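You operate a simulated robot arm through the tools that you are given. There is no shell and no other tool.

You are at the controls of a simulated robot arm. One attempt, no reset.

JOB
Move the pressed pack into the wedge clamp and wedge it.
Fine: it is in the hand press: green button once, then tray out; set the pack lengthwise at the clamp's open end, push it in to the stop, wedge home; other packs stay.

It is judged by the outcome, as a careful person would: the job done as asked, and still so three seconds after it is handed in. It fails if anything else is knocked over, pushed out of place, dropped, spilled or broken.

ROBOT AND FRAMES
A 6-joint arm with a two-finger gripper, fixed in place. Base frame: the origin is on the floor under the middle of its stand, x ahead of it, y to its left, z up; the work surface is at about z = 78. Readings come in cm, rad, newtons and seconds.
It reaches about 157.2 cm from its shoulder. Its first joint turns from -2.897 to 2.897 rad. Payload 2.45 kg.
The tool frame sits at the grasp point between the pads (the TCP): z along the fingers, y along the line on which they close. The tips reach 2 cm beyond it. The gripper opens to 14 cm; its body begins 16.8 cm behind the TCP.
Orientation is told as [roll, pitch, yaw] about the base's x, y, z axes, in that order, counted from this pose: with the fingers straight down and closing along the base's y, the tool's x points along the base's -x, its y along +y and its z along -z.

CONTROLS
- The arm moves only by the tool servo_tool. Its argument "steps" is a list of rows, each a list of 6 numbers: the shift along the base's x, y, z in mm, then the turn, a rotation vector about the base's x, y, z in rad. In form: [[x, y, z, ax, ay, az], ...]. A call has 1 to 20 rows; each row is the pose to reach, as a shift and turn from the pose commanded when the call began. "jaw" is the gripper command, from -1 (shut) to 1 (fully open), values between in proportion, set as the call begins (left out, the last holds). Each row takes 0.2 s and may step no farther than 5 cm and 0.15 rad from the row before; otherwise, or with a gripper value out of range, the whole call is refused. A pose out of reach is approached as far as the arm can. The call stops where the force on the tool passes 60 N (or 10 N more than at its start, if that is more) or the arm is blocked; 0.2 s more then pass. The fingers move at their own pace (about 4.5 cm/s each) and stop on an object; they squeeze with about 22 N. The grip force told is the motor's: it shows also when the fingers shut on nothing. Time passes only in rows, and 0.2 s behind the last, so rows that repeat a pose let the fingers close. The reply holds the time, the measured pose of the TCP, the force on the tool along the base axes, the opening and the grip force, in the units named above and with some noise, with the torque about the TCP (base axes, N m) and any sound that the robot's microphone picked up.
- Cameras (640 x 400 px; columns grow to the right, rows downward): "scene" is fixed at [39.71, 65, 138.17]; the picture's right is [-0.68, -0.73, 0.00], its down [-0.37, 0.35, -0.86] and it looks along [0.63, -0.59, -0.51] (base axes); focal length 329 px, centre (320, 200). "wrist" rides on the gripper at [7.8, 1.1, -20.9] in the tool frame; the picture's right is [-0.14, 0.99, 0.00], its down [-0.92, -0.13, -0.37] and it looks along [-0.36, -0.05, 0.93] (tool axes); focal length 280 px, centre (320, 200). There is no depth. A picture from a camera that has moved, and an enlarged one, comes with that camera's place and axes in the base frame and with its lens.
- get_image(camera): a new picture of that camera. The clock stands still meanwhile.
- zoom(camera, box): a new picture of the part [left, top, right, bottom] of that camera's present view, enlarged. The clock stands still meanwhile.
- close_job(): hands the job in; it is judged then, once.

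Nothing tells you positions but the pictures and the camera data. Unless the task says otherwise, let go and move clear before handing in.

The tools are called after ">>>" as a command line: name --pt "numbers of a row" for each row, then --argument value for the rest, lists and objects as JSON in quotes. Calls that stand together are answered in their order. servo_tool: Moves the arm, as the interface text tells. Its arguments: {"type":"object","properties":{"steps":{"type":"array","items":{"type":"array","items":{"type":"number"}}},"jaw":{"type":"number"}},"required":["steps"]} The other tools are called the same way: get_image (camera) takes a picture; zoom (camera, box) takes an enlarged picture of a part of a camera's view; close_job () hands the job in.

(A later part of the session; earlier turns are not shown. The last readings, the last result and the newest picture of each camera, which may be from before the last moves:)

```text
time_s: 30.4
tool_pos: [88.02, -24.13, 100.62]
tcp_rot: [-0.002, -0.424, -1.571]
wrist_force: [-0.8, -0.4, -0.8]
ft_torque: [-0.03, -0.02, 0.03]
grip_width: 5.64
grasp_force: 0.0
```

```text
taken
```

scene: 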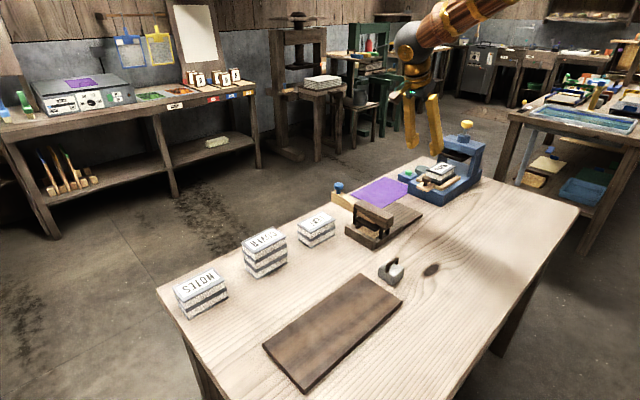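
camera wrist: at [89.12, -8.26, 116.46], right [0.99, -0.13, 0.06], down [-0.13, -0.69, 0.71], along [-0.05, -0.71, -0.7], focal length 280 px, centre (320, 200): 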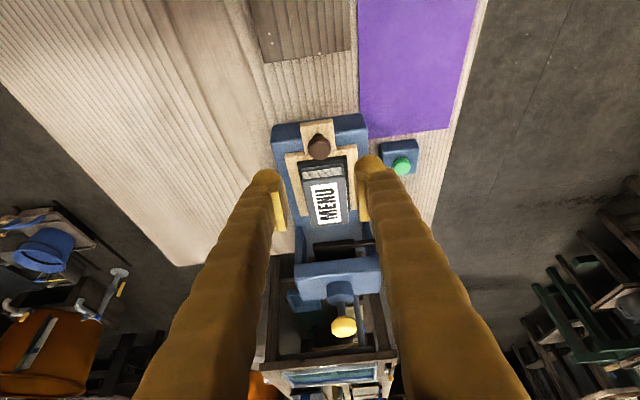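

The tray is out and the pack lies on it, long side along y. I'll zoom in to measure it.

>>> zoom --camera "wrist" --box '[260, 110, 390, 260]'

>>> zoom --camera "scene" --box '[400, 130, 490, 210]'

>>> zoom --camera "scene" --box '[320, 170, 430, 255]'

```text
2.67 times, centred on (325, 185) of wrist
camera zoom: at [89.12, -8.26, 116.46], right [0.99, -0.13, 0.06], down [-0.13, -0.69, 0.71], along [-0.05, -0.71, -0.7], focal length 748 px, centre (307, 240)
```

zoom: 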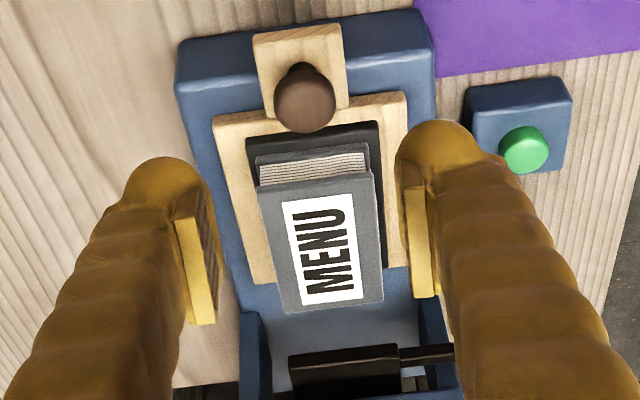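

```text
5.00 times, centred on (445, 170) of scene
camera zoom: at [39.71, 65.0, 138.17], right [-0.68, -0.73, 0.0], down [-0.37, 0.35, -0.86], along [0.63, -0.59, -0.51], focal length 1644 px, centre (-305, 350)
```

zoom: 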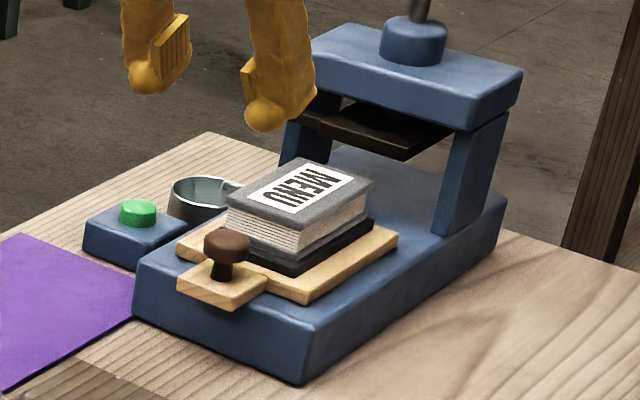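

```text
4.71 times, centred on (375, 212) of scene
camera zoom: at [39.71, 65.0, 138.17], right [-0.68, -0.73, 0.0], down [-0.37, 0.35, -0.86], along [0.63, -0.59, -0.51], focal length 1547 px, centre (61, 141)
```

zoom: 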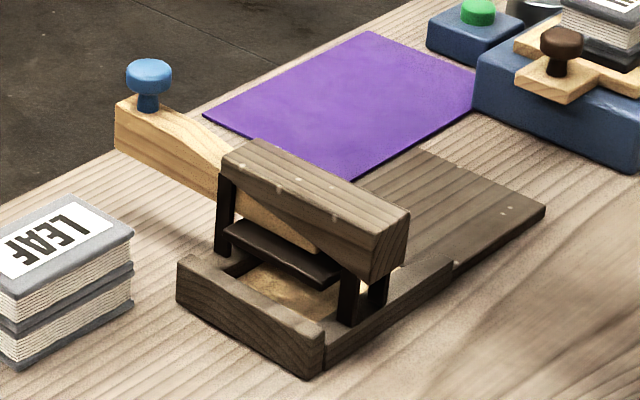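

The pack measures about 10 × 6 × 2.5 cm, centred near (88, −38.4). Before moving it I'll survey the clamp from above to get its channel exactly.

>>> servo_tool --pt "0 30 10 0.1 0 0" --pt "0 65 20 0.2 0 0" --pt "0 100 20 0.3 0 0" --pt "0 135 20 0.42 0 0" --pt "0 170 20 0.42 0 0" --pt "0 205 20 0.42 0 0" --pt "0 240 20 0.42 0 0" --pt "0 260 20 0.42 0 0" --pt "0 260 20 0.42 0 0" --jaw 1

>>> get_image --camera "wrist"

>>> zoom --camera "wrist" --box '[230, 80, 420, 260]'

```text
time_s: 32.4
tool_pos: [87.8, 2.06, 102.61]
tcp_rot: [-0.002, -0.005, -1.571]
wrist_force: [-0.1, 0.2, -0.2]
ft_torque: [0.0, 0.02, 0.02]
grip_width: 13.99
grasp_force: 0.1
```

```text
taken
camera wrist: at [89.06, 10.07, 123.38], right [0.99, -0.14, 0.0], down [-0.13, -0.92, 0.37], along [-0.05, -0.37, -0.93], focal length 280 px, centre (320, 200)
```

wrist: 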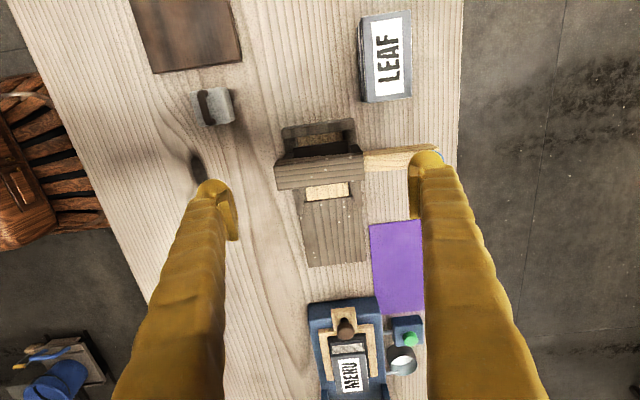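

```text
2.22 times, centred on (325, 170) of wrist
camera zoom: at [89.06, 10.07, 123.38], right [0.99, -0.14, 0.0], down [-0.13, -0.92, 0.37], along [-0.05, -0.37, -0.93], focal length 623 px, centre (309, 267)
```

zoom: 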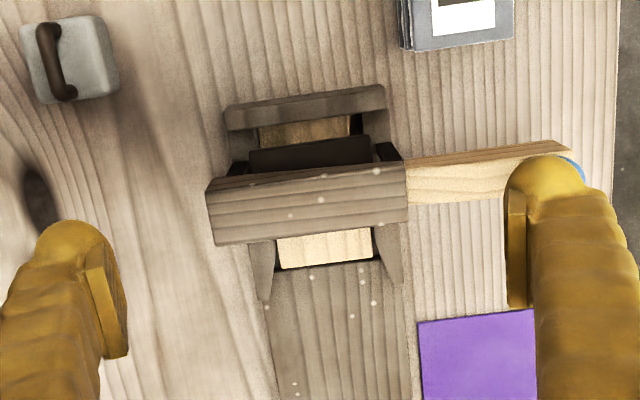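

The clamp channel has flared lead-in walls with a cream floor, the bar over it, and the wedge sticking out to +x. I'll turn the camera round to view the open end from the −y side.

>>> servo_tool --pt "0 -10 10 0 0 0.14" --pt "0 -20 20 0 0 0.28" --pt "0 -30 30 0 0 0.42" --pt "0 -40 40 0 0 0.56" --pt "0 -50 50 0 0 0.7" --pt "0 -60 60 0 0 0.84" --pt "0 -70 70 0 0 0.98" --pt "0 -80 70 0 0 1.12" --pt "0 -90 70 0 0 1.26" --pt "0 -100 70 0 0 1.4" --pt "0 -110 70 0 0 1.54" --pt "0 -120 70 0 0 1.68" --pt "0 -130 70 0 0 1.82" --pt "0 -140 70 0 0 1.96" --pt "0 -150 70 0 0 2.1" --pt "0 -160 70 0 0 2.24" --pt "0 -170 70 0 0 2.38" --pt "0 -180 70 0 0 2.52" --pt "0 -190 70 0 0 2.66" --pt "0 -200 70 0 0 2.8"

```text
time_s: 36.6
tool_pos: [88.05, -18.19, 109.64]
tcp_rot: [-0.002, -0.003, 1.23]
wrist_force: [-0.2, -0.1, 0.1]
ft_torque: [-0.01, 0.02, -0.02]
grip_width: 13.99
grasp_force: 0.0
```

The tool turned through without trouble. I'll finish the turn to +90° and tilt so the camera looks toward the clamp mouth.

>>> servo_tool --pt "0 0 0 0 0 0.14" --pt "0 0 0 0 0 0.28" --pt "0 0 0 0 0 0.34"

>>> servo_tool --pt "0 -10 -10 0.14 0 0" --pt "0 -20 -20 0.28 0 0" --pt "0 -30 -40 0.42 0 0" --pt "0 -40 -70 0.56 0 0" --pt "0 -40 -70 0.56 0 0"

>>> get_image --camera "wrist"

>>> zoom --camera "wrist" --box '[240, 80, 420, 240]'

```text
time_s: 37.4
tool_pos: [88.01, -18.1, 109.58]
tcp_rot: [-0.003, -0.003, 1.57]
wrist_force: [0.4, -0.3, 0.5]
ft_torque: [-0.04, -0.01, -0.04]
grip_width: 14.03
grasp_force: 0.1
```

```text
time_s: 38.6
tool_pos: [88.15, -21.98, 102.54]
tcp_rot: [0.0, -0.566, 1.569]
wrist_force: [0.5, -0.6, -0.6]
ft_torque: [0.02, -0.01, -0.02]
grip_width: 13.99
grasp_force: 0.1
```

```text
taken
camera wrist: at [86.98, -39.67, 116.03], right [-0.99, 0.12, 0.07], down [0.13, 0.58, 0.8], along [0.05, 0.81, -0.59], focal length 280 px, centre (320, 200)
```

wrist: 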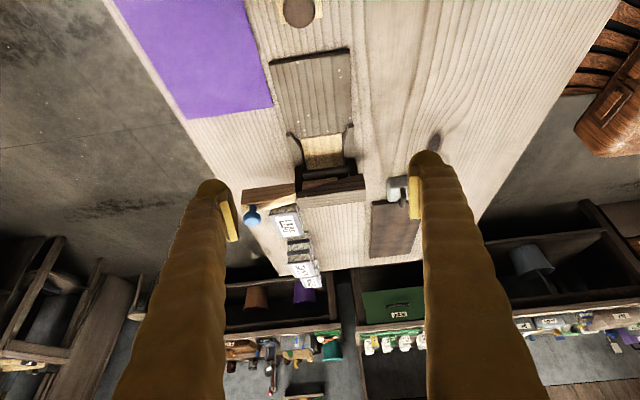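

```text
2.50 times, centred on (330, 160) of wrist
camera zoom: at [86.98, -39.67, 116.03], right [-0.99, 0.12, 0.07], down [0.13, 0.58, 0.8], along [0.05, 0.81, -0.59], focal length 701 px, centre (295, 300)
```

zoom: 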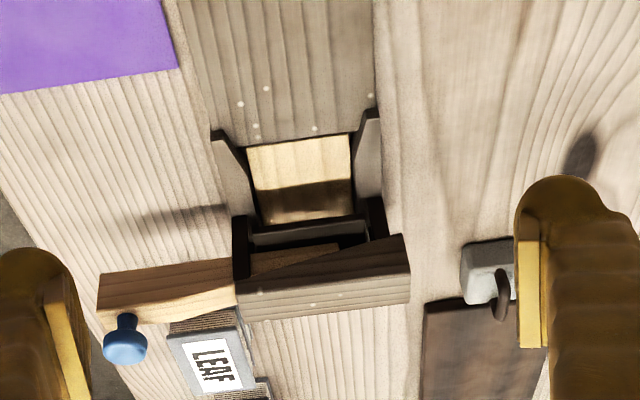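

From the open end I can see the cream floor leading under the dark pressing plate and the wedge between plate and bar. I'll zoom in closer on the mouth.

>>> zoom --camera "wrist" --box '[285, 110, 365, 200]'

>>> zoom --camera "scene" --box '[325, 175, 405, 250]'

```text
4.44 times, centred on (325, 155) of wrist
camera zoom: at [86.98, -39.67, 116.03], right [-0.99, 0.12, 0.07], down [0.13, 0.58, 0.8], along [0.05, 0.81, -0.59], focal length 1246 px, centre (298, 400)
```

zoom: 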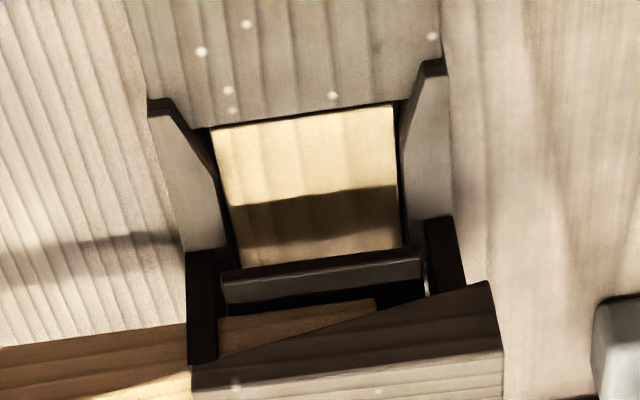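

```text
5.33 times, centred on (365, 212) of scene
camera zoom: at [39.71, 65.0, 138.17], right [-0.68, -0.73, 0.0], down [-0.37, 0.35, -0.86], along [0.63, -0.59, -0.51], focal length 1754 px, centre (80, 133)
```

zoom: 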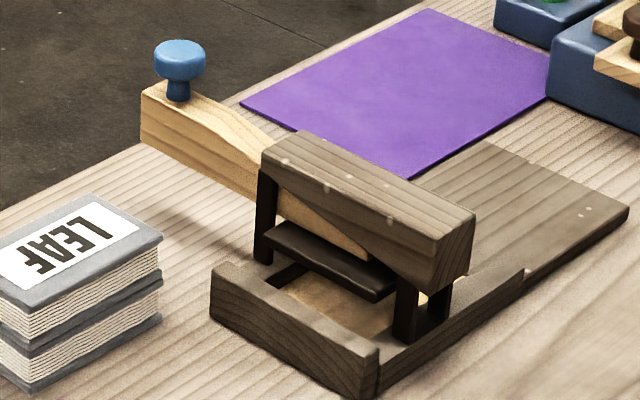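

The channel is about 6.9 cm wide, centred at x ≈ 87.9, with its floor near z 79. The stop is near y +3.4 and the gap under the plate is about 4 cm, so the pack fits lengthwise. I'll straighten up and turn back to yaw −90° to pick up the pack.

>>> servo_tool --pt "0 -5 15 -0.14 0 0" --pt "0 -10 30 -0.28 0 0" --pt "0 -15 50 -0.42 0 0" --pt "0 -20 70 -0.56 0 0"

>>> servo_tool --pt "0 0 0 0 0 -0.15" --pt "0 0 0 0 0 -0.3" --pt "0 0 0 0 0 -0.45" --pt "0 0 0 0 0 -0.6" --pt "0 0 0 0 0 -0.75" --pt "0 0 0 0 0 -0.9" --pt "0 0 0 0 0 -1.05" --pt "0 0 0 0 0 -1.2" --pt "0 0 0 0 0 -1.35" --pt "0 0 0 0 0 -1.5" --pt "0 0 0 0 0 -1.65" --pt "0 0 0 0 0 -1.8" --pt "0 0 0 0 0 -1.95" --pt "0 0 0 0 0 -2.1" --pt "0 0 0 0 0 -2.25" --pt "0 0 0 0 0 -2.4" --pt "0 0 0 0 0 -2.55" --pt "0 0 0 0 0 -2.7" --pt "0 0 0 0 0 -2.85" --pt "0 0 0 0 0 -3.0"

```text
time_s: 39.6
tool_pos: [88.06, -24.15, 109.57]
tcp_rot: [-0.001, 0.001, 1.569]
wrist_force: [0.1, -0.5, -0.3]
ft_torque: [-0.01, 0.02, -0.06]
grip_width: 14.02
grasp_force: 0.1
```

```text
time_s: 43.8
tool_pos: [88.04, -24.13, 109.72]
tcp_rot: [-0.002, -0.004, -1.432]
wrist_force: [0.5, 0.1, -0.1]
ft_torque: [0.01, 0.02, -0.02]
grip_width: 14.0
grasp_force: 0.1
```

Back near yaw −90°. I'll finish the turn and move over the pack for a vertical look.

>>> servo_tool --pt "0 -30 -20 0 0 -0.139" --pt "0 -65 -40 0 0 -0.139" --pt "0 -105 -60 0 0 -0.139" --pt "0 -125 -90 0 0 -0.139" --pt "0 -125 -90 0 0 -0.139"

>>> get_image --camera "wrist"

>>> zoom --camera "wrist" --box '[230, 90, 410, 270]'

```text
time_s: 45.0
tool_pos: [87.97, -36.86, 100.74]
tcp_rot: [-0.001, -0.005, -1.571]
wrist_force: [0.0, -0.2, 0.5]
ft_torque: [0.0, 0.0, -0.02]
grip_width: 14.0
grasp_force: 0.0
```

```text
taken
camera wrist: at [89.03, -28.76, 121.6], right [0.99, -0.14, 0.0], down [-0.13, -0.92, 0.37], along [-0.05, -0.37, -0.93], focal length 280 px, centre (320, 200)
```

wrist: 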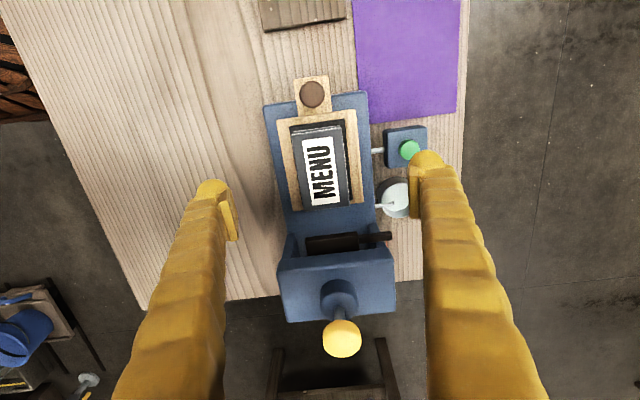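

```text
2.22 times, centred on (320, 180) of wrist
camera zoom: at [89.03, -28.76, 121.6], right [0.99, -0.14, 0.0], down [-0.13, -0.92, 0.37], along [-0.05, -0.37, -0.93], focal length 623 px, centre (320, 244)
```

zoom: 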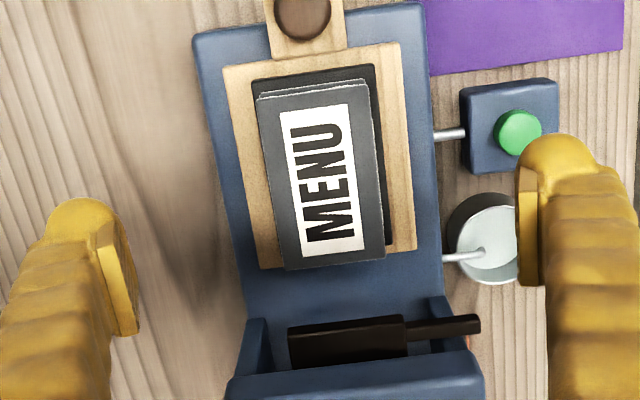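

The pack top is at z ≈ 87.1, x 84.9–91.0 and y −44.0 to −33.6, so its centre is (87.95, −38.8). I'll set the jaws to about 9 cm, centre over it and descend part way.

>>> servo_tool --pt "0 -10 -20 0 0 0" --pt "0 -19 -50 0 0 0" --pt "0 -19 -90 0 0 0" --pt "0 -19 -110 0 0 0" --pt "0 -19 -110 0 0 0" --jaw 0.3

>>> zoom --camera "wrist" --box '[230, 90, 410, 270]'

>>> zoom --camera "scene" --box '[400, 120, 490, 210]'

```text
time_s: 46.2
tool_pos: [87.99, -38.51, 89.88]
tcp_rot: [-0.003, -0.003, -1.569]
wrist_force: [0.8, -0.4, -0.3]
ft_torque: [-0.02, 0.0, 0.02]
grip_width: 9.08
grasp_force: 0.1
```

```text
2.22 times, centred on (320, 180) of wrist
camera zoom: at [89.07, -30.5, 110.75], right [0.99, -0.14, 0.0], down [-0.13, -0.92, 0.37], along [-0.05, -0.37, -0.93], focal length 623 px, centre (320, 244)
```

zoom: 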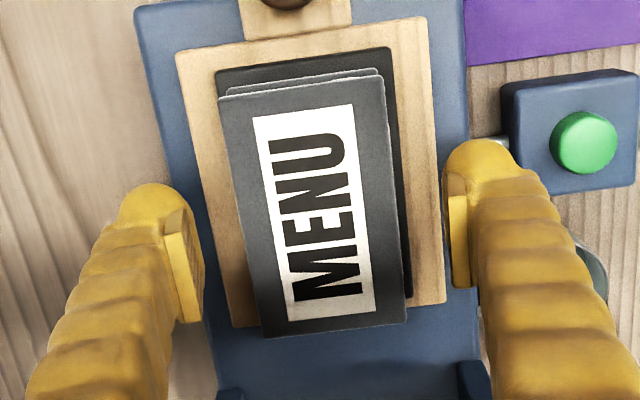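

```text
4.44 times, centred on (445, 165) of scene
camera zoom: at [39.71, 65.0, 138.17], right [-0.68, -0.73, 0.0], down [-0.37, 0.35, -0.86], along [0.63, -0.59, -0.51], focal length 1461 px, centre (-236, 356)
```

zoom: 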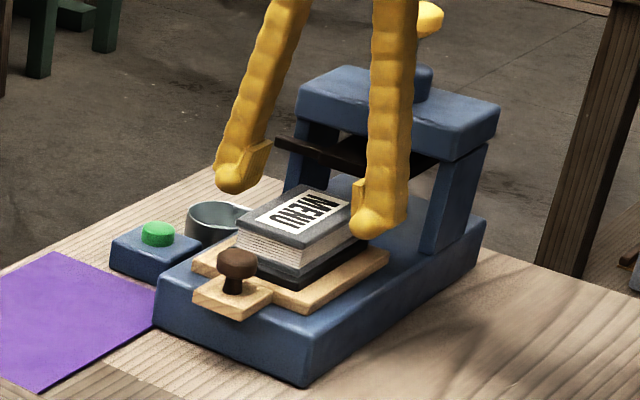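

The pack centre checks out at (87.92, −38.8). I'll lower to grip height (TCP z ≈ 86.8), leaving the tips just above the dark plate, then close.

>>> servo_tool --pt "-0.5 -3 -15 0 0 0" --pt "-0.5 -3 -26 0 0 0" --pt "-0.5 -3 -31 0 0 0" --pt "-0.5 -3 -31 0 0 0"

>>> zoom --camera "scene" --box '[410, 140, 480, 205]'

```text
time_s: 47.2
tool_pos: [87.91, -38.81, 86.67]
tcp_rot: [-0.002, -0.003, -1.569]
wrist_force: [-0.4, 0.4, -0.2]
ft_torque: [0.01, 0.02, 0.0]
grip_width: 9.1
grasp_force: 0.1
```

```text
6.15 times, centred on (445, 172) of scene
camera zoom: at [39.71, 65.0, 138.17], right [-0.68, -0.73, 0.0], down [-0.37, 0.35, -0.86], along [0.63, -0.59, -0.51], focal length 2023 px, centre (-449, 369)
```

zoom: 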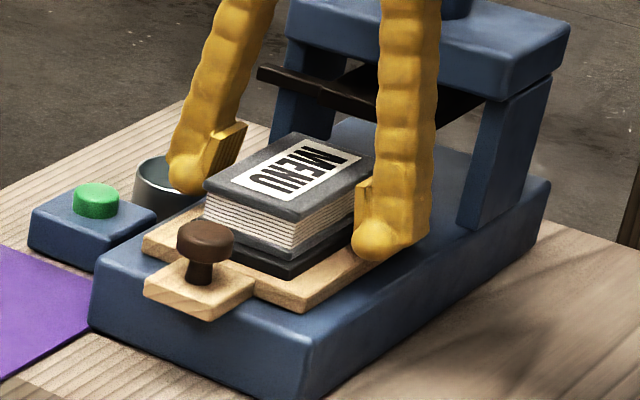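

The fingers straddle the pack with the tips just above the dark plate. Closing on the pack.

>>> servo_tool --pt "0 0 0 0 0 0" --pt "0 0 0 0 0 0" --pt "0 0 0 0 0 0" --pt "0 0 0 0 0 0" --pt "0 0 0 0 0 0" --jaw -1

>>> zoom --camera "scene" --box '[410, 140, 480, 205]'

>>> zoom --camera "wrist" --box '[230, 90, 410, 270]'

```text
time_s: 48.4
tool_pos: [88.01, -38.77, 86.72]
tcp_rot: [0.001, -0.004, -1.569]
wrist_force: [10.7, -0.1, 8.3]
ft_torque: [0.2, -0.51, -0.15]
grip_width: 5.97
grasp_force: 21.6
```

```text
6.15 times, centred on (445, 172) of scene
camera zoom: at [39.71, 65.0, 138.17], right [-0.68, -0.73, 0.0], down [-0.37, 0.35, -0.86], along [0.63, -0.59, -0.51], focal length 2023 px, centre (-449, 369)
```

zoom: 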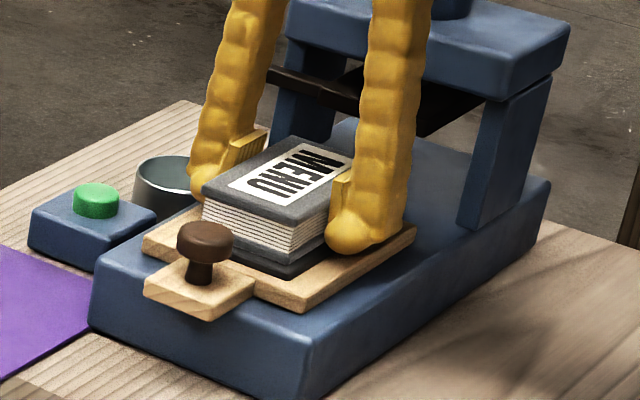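

```text
2.22 times, centred on (320, 180) of wrist
camera zoom: at [89.05, -30.75, 107.48], right [0.99, -0.14, 0.0], down [-0.13, -0.92, 0.37], along [-0.05, -0.37, -0.93], focal length 623 px, centre (320, 244)
```

zoom: 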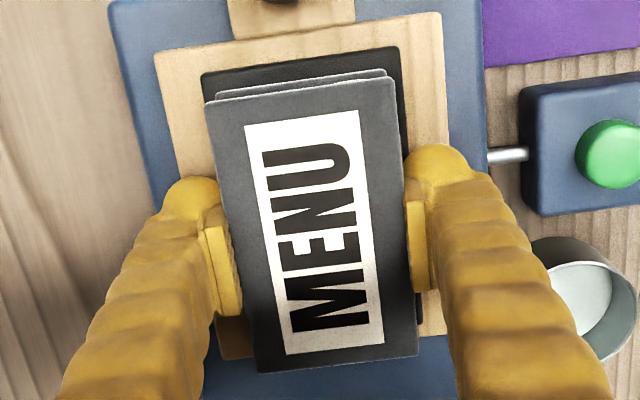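

The pack is gripped at 5.97 cm. I'll lift slowly and check that only the pack comes up.

>>> servo_tool --pt "0 0 5 0 0 0" --pt "0 0 15 0 0 0" --pt "0 0 30 0 0 0" --pt "0 0 45 0 0 0" --pt "0 0 45 0 0 0"

>>> zoom --camera "scene" --box '[400, 120, 490, 205]'

```text
time_s: 49.6
tool_pos: [87.91, -38.84, 91.15]
tcp_rot: [-0.003, -0.003, -1.57]
wrist_force: [0.2, -0.1, -1.8]
ft_torque: [0.03, 0.02, -0.05]
grip_width: 5.95
grasp_force: 22.2
```

```text
4.71 times, centred on (445, 162) of scene
camera zoom: at [39.71, 65.0, 138.17], right [-0.68, -0.73, 0.0], down [-0.37, 0.35, -0.86], along [0.63, -0.59, -0.51], focal length 1547 px, centre (-268, 376)
```

zoom: 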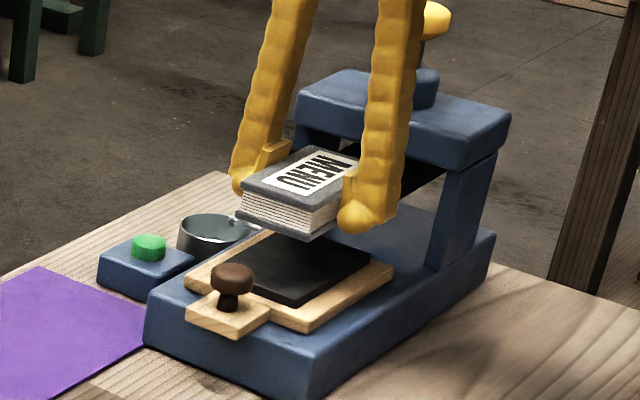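

Only the pack came up and the dark plate stayed on the tray. I'll carry the pack over to above the clamp's entry board.

>>> servo_tool --pt "0 10 20 0 0 0" --pt "0 45 40 0 0 0" --pt "0 85 40 0 0 0" --pt "0 125 40 0 0 0" --pt "0 165 40 0 0 0" --pt "0 205 40 0 0 0" --pt "0 230 40 0 0 0" --pt "0 230 40 0 0 0"

>>> get_image --camera "wrist"

>>> zoom --camera "scene" --box '[320, 130, 450, 260]'

```text
time_s: 51.4
tool_pos: [87.97, -15.89, 95.26]
tcp_rot: [-0.003, -0.002, -1.571]
wrist_force: [-0.2, 0.3, -1.3]
ft_torque: [0.02, 0.02, 0.02]
grip_width: 5.96
grasp_force: 21.6
```

```text
taken
camera wrist: at [89.15, -7.78, 116.0], right [0.99, -0.14, 0.0], down [-0.13, -0.92, 0.37], along [-0.05, -0.37, -0.93], focal length 280 px, centre (320, 200)
```

wrist: 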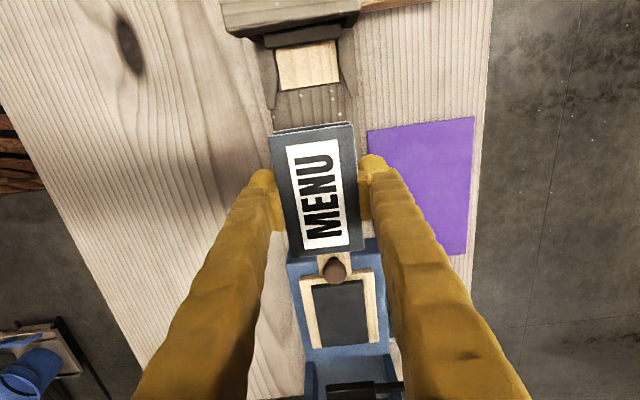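

```text
3.08 times, centred on (385, 195) of scene
camera zoom: at [39.71, 65.0, 138.17], right [-0.68, -0.73, 0.0], down [-0.37, 0.35, -0.86], along [0.63, -0.59, -0.51], focal length 1012 px, centre (120, 215)
```

zoom: 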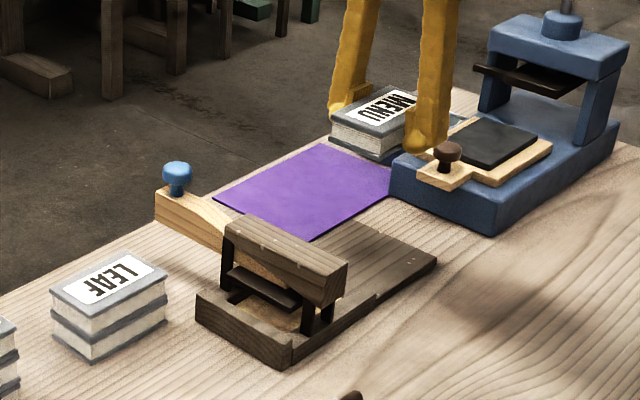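

The pack hangs over the entry board. I'll zoom to compare the pack's sides with the channel walls.

>>> zoom --camera "wrist" --box '[220, 0, 400, 150]'

>>> zoom --camera "wrist" --box '[240, 90, 400, 260]'

```text
2.67 times, centred on (310, 75) of wrist
camera zoom: at [89.15, -7.78, 116.0], right [0.99, -0.14, 0.0], down [-0.13, -0.92, 0.37], along [-0.05, -0.37, -0.93], focal length 748 px, centre (347, 533)
```

zoom: 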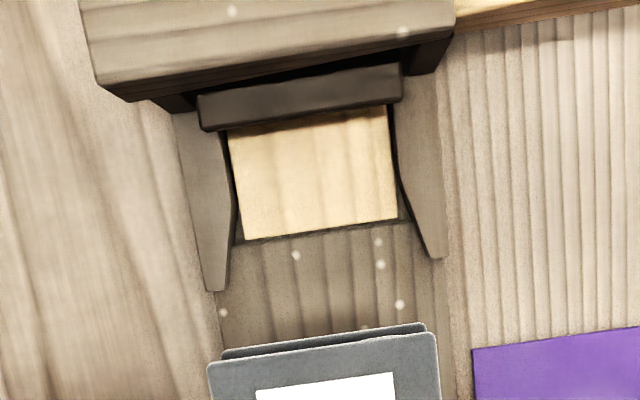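

```text
2.35 times, centred on (320, 175) of wrist
camera zoom: at [89.15, -7.78, 116.0], right [0.99, -0.14, 0.0], down [-0.13, -0.92, 0.37], along [-0.05, -0.37, -0.93], focal length 660 px, centre (320, 259)
```

zoom: 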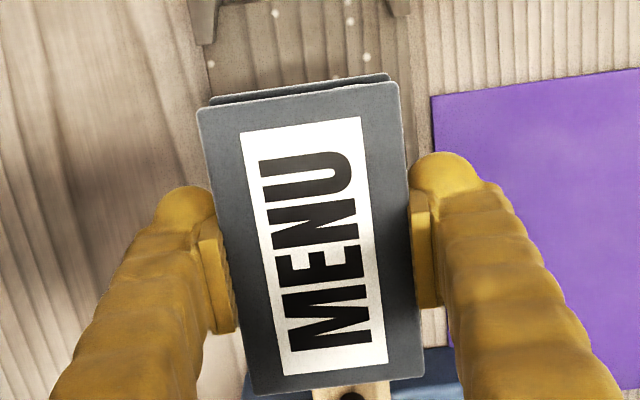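

The pack centre and channel centre agree within about 1 mm in x. I'll shift 6 mm toward the mouth and lower the pack to just above the board.

>>> servo_tool --pt "0 7 -30 0 0 0" --pt "0 7 -70 0 0 0" --pt "0 7 -100 0 0 0" --pt "0 7 -115 0 0 0" --pt "0 7 -115 0 0 0"

>>> zoom --camera "scene" --box '[330, 150, 430, 250]'

>>> zoom --camera "wrist" --box '[220, 0, 400, 150]'

```text
time_s: 52.6
tool_pos: [87.86, -15.06, 83.59]
tcp_rot: [-0.002, -0.005, -1.569]
wrist_force: [-0.6, -0.2, -1.4]
ft_torque: [0.04, 0.03, 0.02]
grip_width: 5.97
grasp_force: 21.9
```

```text
4.00 times, centred on (380, 200) of scene
camera zoom: at [39.71, 65.0, 138.17], right [-0.68, -0.73, 0.0], down [-0.37, 0.35, -0.86], along [0.63, -0.59, -0.51], focal length 1315 px, centre (80, 200)
```

zoom: 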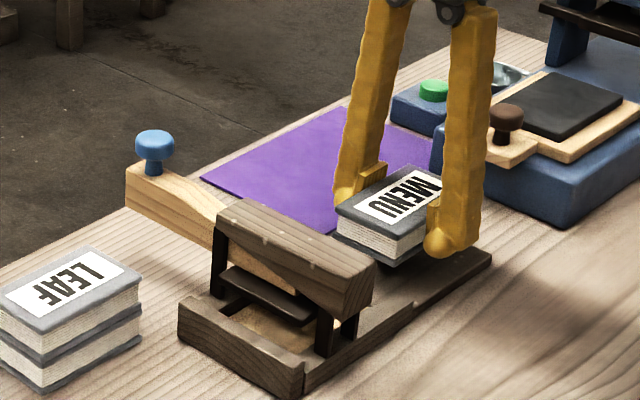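

```text
2.67 times, centred on (310, 75) of wrist
camera zoom: at [88.87, -7.05, 104.45], right [0.99, -0.14, 0.0], down [-0.13, -0.92, 0.37], along [-0.05, -0.37, -0.93], focal length 748 px, centre (347, 533)
```

zoom: 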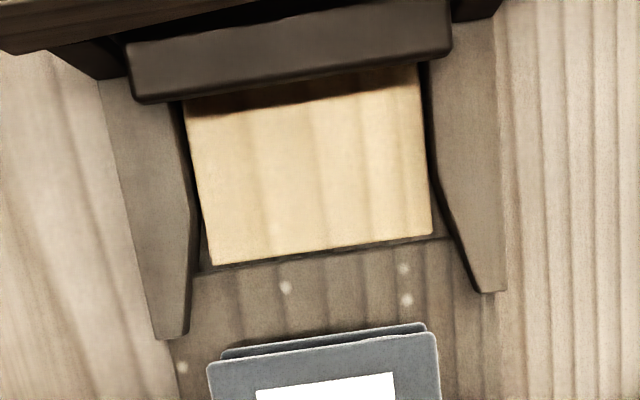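

The pack is about 2 cm above the board, well aligned with the mouth. I'll lower gently until contact.

>>> servo_tool --pt "0.5 0 -4 0 0 0" --pt "0.5 0 -8 0 0 0" --pt "0.5 0 -11 0 0 0" --pt "0.5 0 -13 0 0 0"

>>> zoom --camera "scene" --box '[350, 160, 430, 240]'

```text
time_s: 53.6
tool_pos: [87.82, -15.06, 82.3]
tcp_rot: [-0.002, -0.004, -1.57]
wrist_force: [-0.1, 0.2, -1.8]
ft_torque: [0.01, 0.0, 0.01]
grip_width: 5.93
grasp_force: 22.2
```

```text
5.00 times, centred on (390, 200) of scene
camera zoom: at [39.71, 65.0, 138.17], right [-0.68, -0.73, 0.0], down [-0.37, 0.35, -0.86], along [0.63, -0.59, -0.51], focal length 1644 px, centre (-30, 200)
```

zoom: 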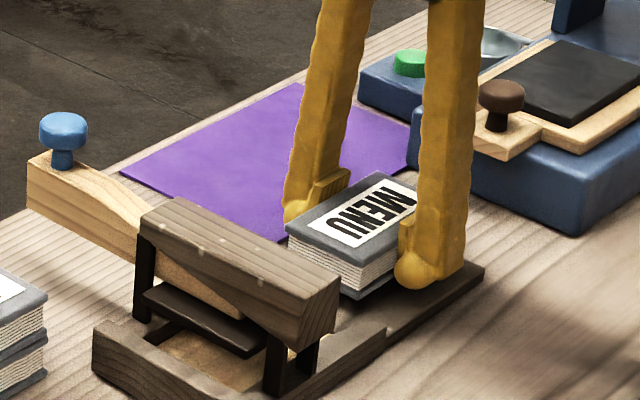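

No contact yet. I'll lower in 1–2 mm steps.

>>> servo_tool --pt "0 0 -1.5 0 0 0" --pt "0 0 -3 0 0 0" --pt "0 0 -4 0 0 0"

```text
time_s: 54.4
tool_pos: [88.04, -15.12, 81.8]
tcp_rot: [-0.003, -0.003, -1.571]
wrist_force: [-0.7, 0.5, -1.9]
ft_torque: [0.0, 0.0, 0.01]
grip_width: 5.99
grasp_force: 22.2
```

>>> servo_tool --pt "0 0 -1.5 0 0 0" --pt "0 0 -3 0 0 0"

>>> zoom --camera "scene" --box '[350, 160, 430, 240]'

```text
time_s: 55.0
tool_pos: [87.97, -15.09, 81.5]
tcp_rot: [-0.002, -0.003, -1.571]
wrist_force: [-0.8, 0.3, -1.9]
ft_torque: [-0.02, 0.0, 0.0]
grip_width: 5.98
grasp_force: 22.0
```

```text
5.00 times, centred on (390, 200) of scene
camera zoom: at [39.71, 65.0, 138.17], right [-0.68, -0.73, 0.0], down [-0.37, 0.35, -0.86], along [0.63, -0.59, -0.51], focal length 1644 px, centre (-30, 200)
```

zoom: 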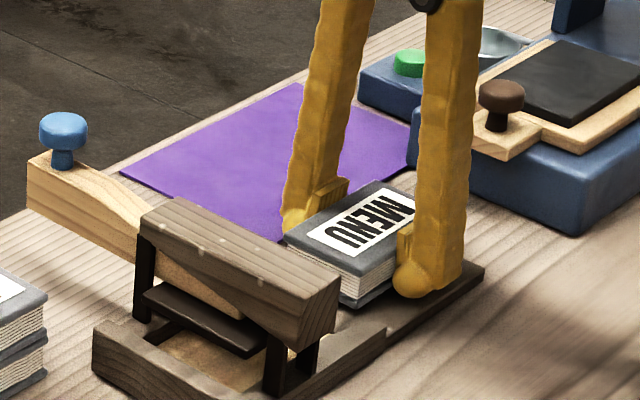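

Still free of the board, judging by the steady −1.9 N load. I'll continue lowering in small steps.

>>> servo_tool --pt "0 0 -1 0 0 0" --pt "0 0 -2 0 0 0"

```text
time_s: 55.6
tool_pos: [88.06, -15.1, 81.34]
tcp_rot: [-0.001, -0.003, -1.57]
wrist_force: [0.1, -0.1, -1.4]
ft_torque: [-0.02, 0.0, -0.01]
grip_width: 5.96
grasp_force: 21.7
```

>>> servo_tool --pt "0 0 -1 0 0 0" --pt "0 0 -2 0 0 0"

>>> zoom --camera "scene" --box '[370, 180, 420, 230]'

```text
time_s: 56.2
tool_pos: [88.01, -15.11, 81.23]
tcp_rot: [-0.002, -0.004, -1.569]
wrist_force: [0.2, 0.0, -1.7]
ft_torque: [-0.02, -0.01, 0.0]
grip_width: 5.94
grasp_force: 21.9
```

```text
8.00 times, centred on (395, 205) of scene
camera zoom: at [39.71, 65.0, 138.17], right [-0.68, -0.73, 0.0], down [-0.37, 0.35, -0.86], along [0.63, -0.59, -0.51], focal length 2630 px, centre (-280, 160)
```

zoom: 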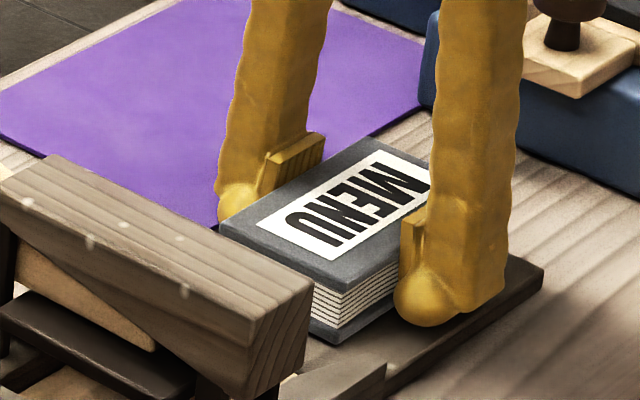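

Nearly on the board now. Continuing down.

>>> servo_tool --pt "0 0 -1 0 0 0" --pt "0 0 -2 0 0 0" --pt "0 0 -3 0 0 0"

```text
time_s: 57.0
tool_pos: [87.93, -15.07, 81.03]
tcp_rot: [0.0, -0.004, -1.57]
wrist_force: [-24.1, 7.5, 56.0]
ft_torque: [0.23, 0.56, -0.01]
grip_width: 5.98
grasp_force: 21.9
```

Contact (56 N up). I'll ease up 2 mm to unload, then release.

>>> servo_tool --pt "0 0 1 0 0 0" --pt "0 0 2 0 0 0"

>>> zoom --camera "scene" --box '[370, 180, 420, 230]'

```text
time_s: 57.6
tool_pos: [87.91, -15.15, 81.1]
tcp_rot: [0.0, -0.001, -1.571]
wrist_force: [-6.0, 16.9, 32.9]
ft_torque: [0.42, 0.01, -0.11]
grip_width: 5.98
grasp_force: 22.6
```

```text
8.00 times, centred on (395, 205) of scene
camera zoom: at [39.71, 65.0, 138.17], right [-0.68, -0.73, 0.0], down [-0.37, 0.35, -0.86], along [0.63, -0.59, -0.51], focal length 2630 px, centre (-280, 160)
```

zoom: 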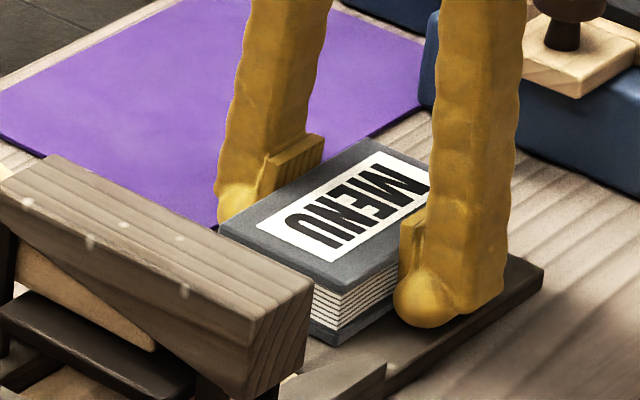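

Still 33 N of load, so I'll raise another millimetre and then open.

>>> servo_tool --pt "0 0 1 0 0 0" --pt "0 0 1.5 0 0 0"

```text
time_s: 58.2
tool_pos: [87.91, -15.15, 80.97]
tcp_rot: [-0.002, -0.002, -1.571]
wrist_force: [4.2, 1.7, 6.1]
ft_torque: [0.07, -0.41, 0.09]
grip_width: 5.99
grasp_force: 22.1
```

The pack rests on the board with almost no load. I'll open the jaws and then rise clear.

>>> servo_tool --pt "0 0 0 0 0 0" --pt "0 0 0 0 0 0" --pt "0 0 0 0 0 0" --jaw 0.1

>>> servo_tool --pt "0 0 10 0 0 0" --pt "0 0 40 0 0 0" --pt "0 0 80 0 0 0" --pt "0 0 120 0 0 0" --pt "0 0 150 0 0 0" --pt "0 0 150 0 0 0"

>>> get_image --camera "wrist"

>>> zoom --camera "scene" --box '[330, 160, 430, 250]'

```text
time_s: 59.0
tool_pos: [87.96, -15.14, 81.12]
tcp_rot: [-0.001, -0.004, -1.569]
wrist_force: [0.9, -1.1, -0.1]
ft_torque: [0.02, -0.01, 0.01]
grip_width: 7.7
grasp_force: 0.1
```

```text
time_s: 60.4
tool_pos: [88.2, -15.07, 96.22]
tcp_rot: [-0.002, -0.004, -1.569]
wrist_force: [0.8, 0.8, -0.6]
ft_torque: [0.01, 0.0, -0.02]
grip_width: 7.69
grasp_force: 0.1
```

```text
taken
camera wrist: at [89.23, -7.14, 117.12], right [0.99, -0.14, 0.0], down [-0.13, -0.92, 0.37], along [-0.05, -0.37, -0.93], focal length 280 px, centre (320, 200)
```

wrist: 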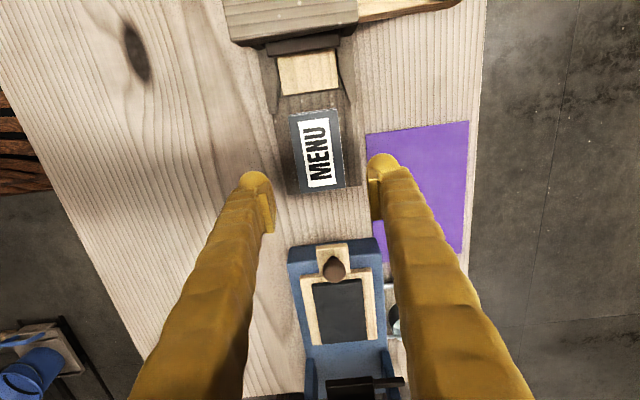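

```text
4.44 times, centred on (380, 205) of scene
camera zoom: at [39.71, 65.0, 138.17], right [-0.68, -0.73, 0.0], down [-0.37, 0.35, -0.86], along [0.63, -0.59, -0.51], focal length 1461 px, centre (53, 178)
```

zoom: 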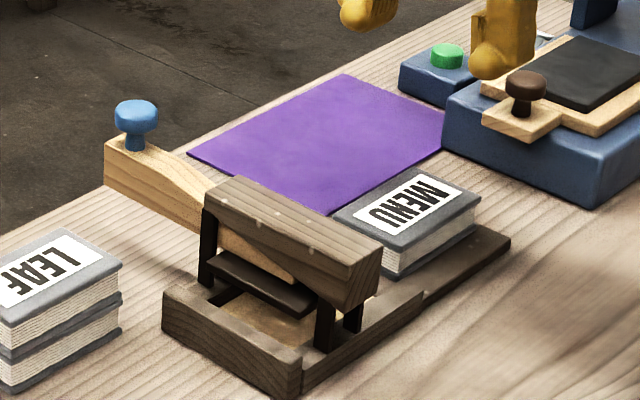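

The pack is placed straight on the board in front of the mouth. I'll zoom to check its alignment with the channel before pushing.

>>> zoom --camera "wrist" --box '[230, 20, 400, 210]'

```text
2.11 times, centred on (315, 115) of wrist
camera zoom: at [89.23, -7.14, 117.12], right [0.99, -0.14, 0.0], down [-0.13, -0.92, 0.37], along [-0.05, -0.37, -0.93], focal length 590 px, centre (330, 379)
```

zoom: 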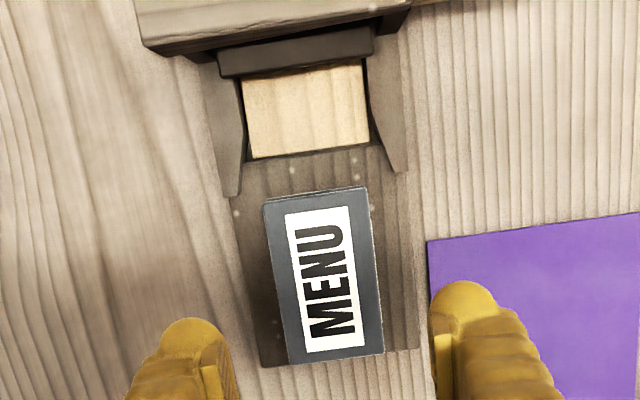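

The pack is straight: x 85.0–91.0, back end at y ≈ −19.8, and the channel is centred at x ≈ 88.0. I'll close the fingers and go down behind the pack, between it and the tray knob.

>>> servo_tool --pt "-1 -40 10 0 0 0" --pt "-2 -82 10 0 0 0" --pt "-2 -82 0 0 0 0" --pt "-2 -82 -40 0 0 0" --pt "-2 -82 -80 0 0 0" --pt "-2 -82 -110 0 0 0" --pt "-2 -82 -110 0 0 0" --jaw -1

>>> zoom --camera "scene" --box '[330, 140, 450, 250]'

>>> zoom --camera "wrist" --box '[240, 20, 400, 240]'

```text
time_s: 62.0
tool_pos: [87.84, -23.32, 85.19]
tcp_rot: [-0.002, -0.005, -1.57]
wrist_force: [0.6, 0.2, 0.5]
ft_torque: [0.0, 0.0, 0.0]
grip_width: 0.0
grasp_force: 21.5
```

```text
3.64 times, centred on (390, 195) of scene
camera zoom: at [39.71, 65.0, 138.17], right [-0.68, -0.73, 0.0], down [-0.37, 0.35, -0.86], along [0.63, -0.59, -0.51], focal length 1196 px, centre (66, 218)
```

zoom: 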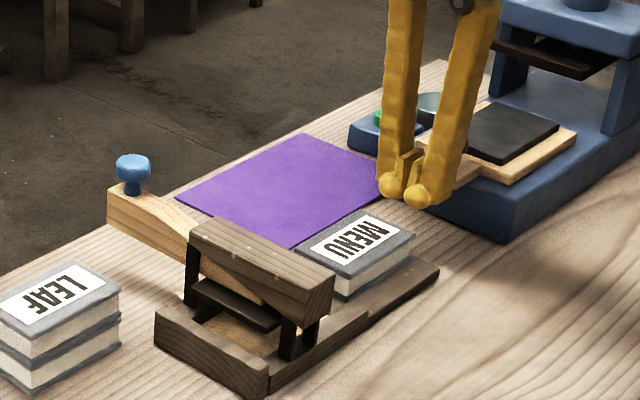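

```text
1.82 times, centred on (320, 130) of wrist
camera zoom: at [88.97, -15.36, 106.02], right [0.99, -0.14, 0.0], down [-0.13, -0.92, 0.37], along [-0.05, -0.37, -0.93], focal length 510 px, centre (320, 327)
```

zoom: 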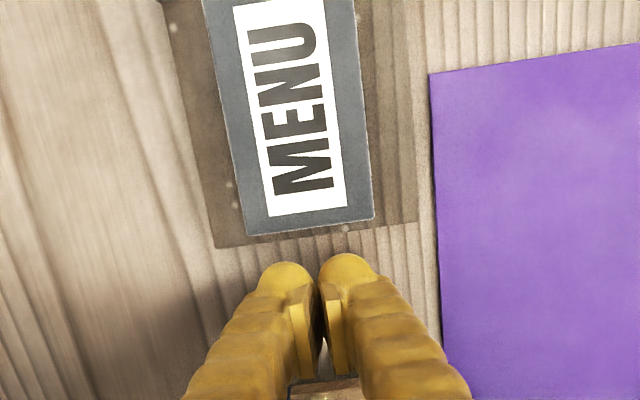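

The closed fingers are behind the pack with clear space. I'll lower to pushing height (tips about 0.7 cm above the board) and check.

>>> servo_tool --pt "1 0 -15 0 0 0" --pt "1 0 -28 0 0 0" --pt "1 0 -34 0 0 0" --pt "1 0 -34 0 0 0"

>>> zoom --camera "scene" --box '[350, 150, 430, 240]'

>>> zoom --camera "wrist" --box '[240, 20, 400, 240]'

```text
time_s: 63.0
tool_pos: [87.74, -23.34, 81.79]
tcp_rot: [-0.003, -0.004, -1.57]
wrist_force: [-0.4, 0.1, -0.4]
ft_torque: [-0.03, -0.03, 0.02]
grip_width: 0.0
grasp_force: 22.4
```

```text
4.44 times, centred on (390, 195) of scene
camera zoom: at [39.71, 65.0, 138.17], right [-0.68, -0.73, 0.0], down [-0.37, 0.35, -0.86], along [0.63, -0.59, -0.51], focal length 1461 px, centre (9, 222)
```

zoom: 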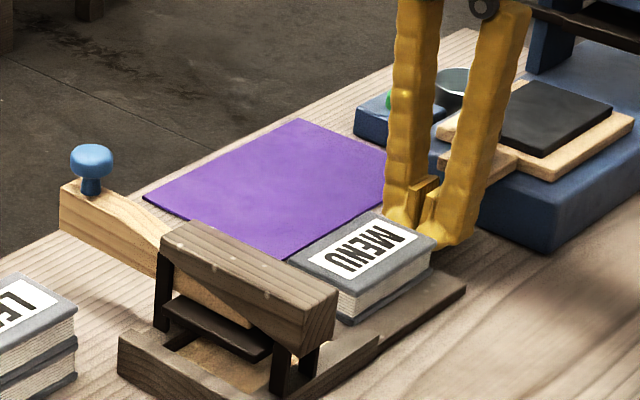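

```text
1.82 times, centred on (320, 130) of wrist
camera zoom: at [88.98, -15.32, 102.62], right [0.99, -0.14, 0.0], down [-0.13, -0.92, 0.37], along [-0.05, -0.37, -0.93], focal length 510 px, centre (320, 327)
```

zoom: 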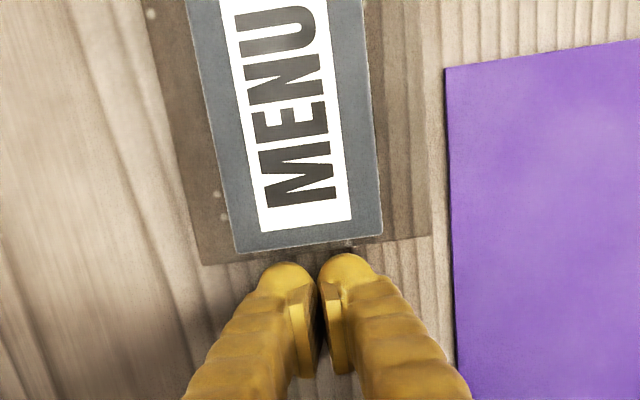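

Fingers and pack are centred within about 1 mm. I'll start pushing slowly toward +y.

>>> servo_tool --pt "1 8 0 0 0 0" --pt "1 16 0 0 0 0" --pt "1 24 0 0 0 0" --pt "1 32 0 0 0 0" --pt "1 40 0 0 0 0"

>>> zoom --camera "scene" --box '[340, 150, 430, 240]'

>>> zoom --camera "wrist" --box '[240, 0, 400, 240]'

```text
time_s: 64.2
tool_pos: [87.92, -19.42, 81.63]
tcp_rot: [-0.003, -0.003, -1.572]
wrist_force: [0.7, 0.0, 0.4]
ft_torque: [0.01, -0.02, -0.01]
grip_width: 0.02
grasp_force: 22.0
```

```text
4.44 times, centred on (385, 195) of scene
camera zoom: at [39.71, 65.0, 138.17], right [-0.68, -0.73, 0.0], down [-0.37, 0.35, -0.86], along [0.63, -0.59, -0.51], focal length 1461 px, centre (31, 222)
```

zoom: 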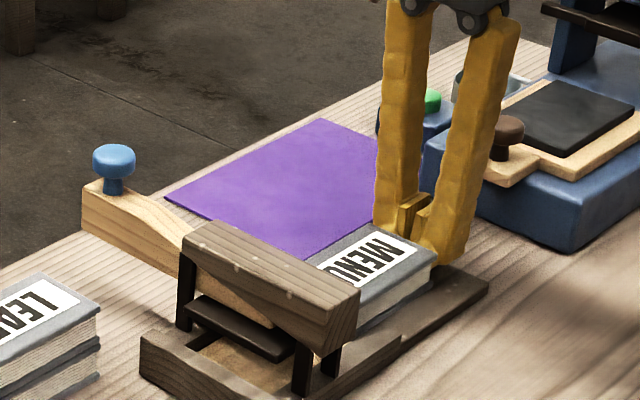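

```text
1.67 times, centred on (320, 120) of wrist
camera zoom: at [89.07, -11.3, 102.61], right [0.99, -0.14, 0.0], down [-0.13, -0.92, 0.37], along [-0.05, -0.37, -0.93], focal length 467 px, centre (320, 333)
```

zoom: 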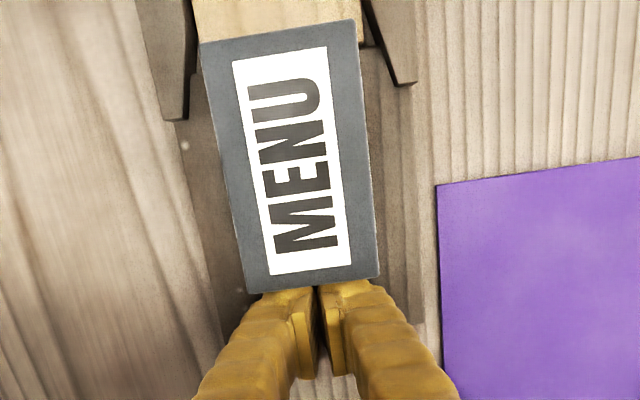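

The pack is moving straight into the mouth. I'll continue pushing.

>>> servo_tool --pt "0 8 0 0 0 0" --pt "0 16 0 0 0 0" --pt "0 24 0 0 0 0" --pt "0 32 0 0 0 0" --pt "0 40 0 0 0 0"

>>> zoom --camera "scene" --box '[340, 150, 430, 240]'

>>> zoom --camera "wrist" --box '[240, 0, 400, 240]'

```text
time_s: 65.4
tool_pos: [88.1, -15.36, 81.96]
tcp_rot: [-0.001, -0.004, -1.569]
wrist_force: [-0.3, -0.4, -0.6]
ft_torque: [-0.01, 0.01, 0.01]
grip_width: 0.0
grasp_force: 22.5
```

```text
4.44 times, centred on (385, 195) of scene
camera zoom: at [39.71, 65.0, 138.17], right [-0.68, -0.73, 0.0], down [-0.37, 0.35, -0.86], along [0.63, -0.59, -0.51], focal length 1461 px, centre (31, 222)
```

zoom: 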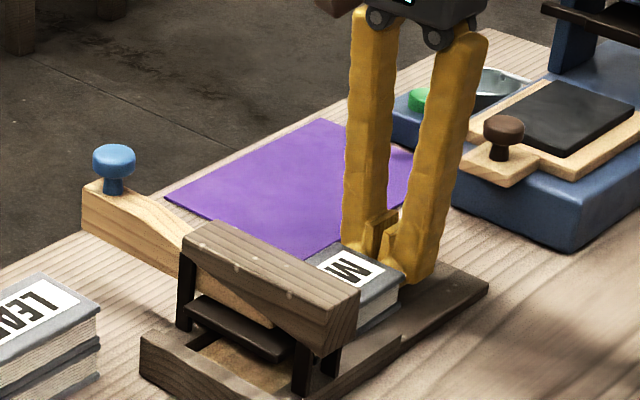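

```text
1.67 times, centred on (320, 120) of wrist
camera zoom: at [89.08, -7.3, 102.73], right [0.99, -0.14, 0.0], down [-0.13, -0.92, 0.37], along [-0.05, -0.37, -0.93], focal length 467 px, centre (320, 333)
```

zoom: 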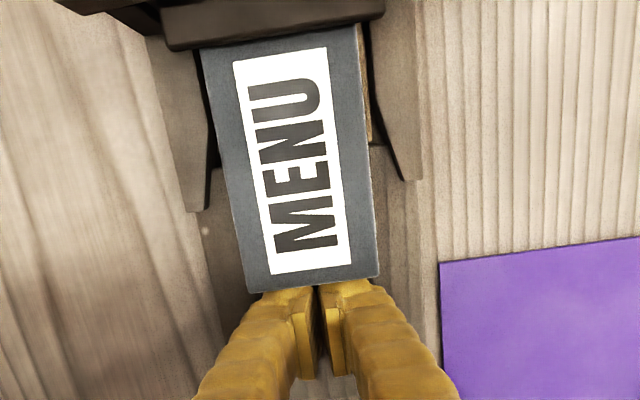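

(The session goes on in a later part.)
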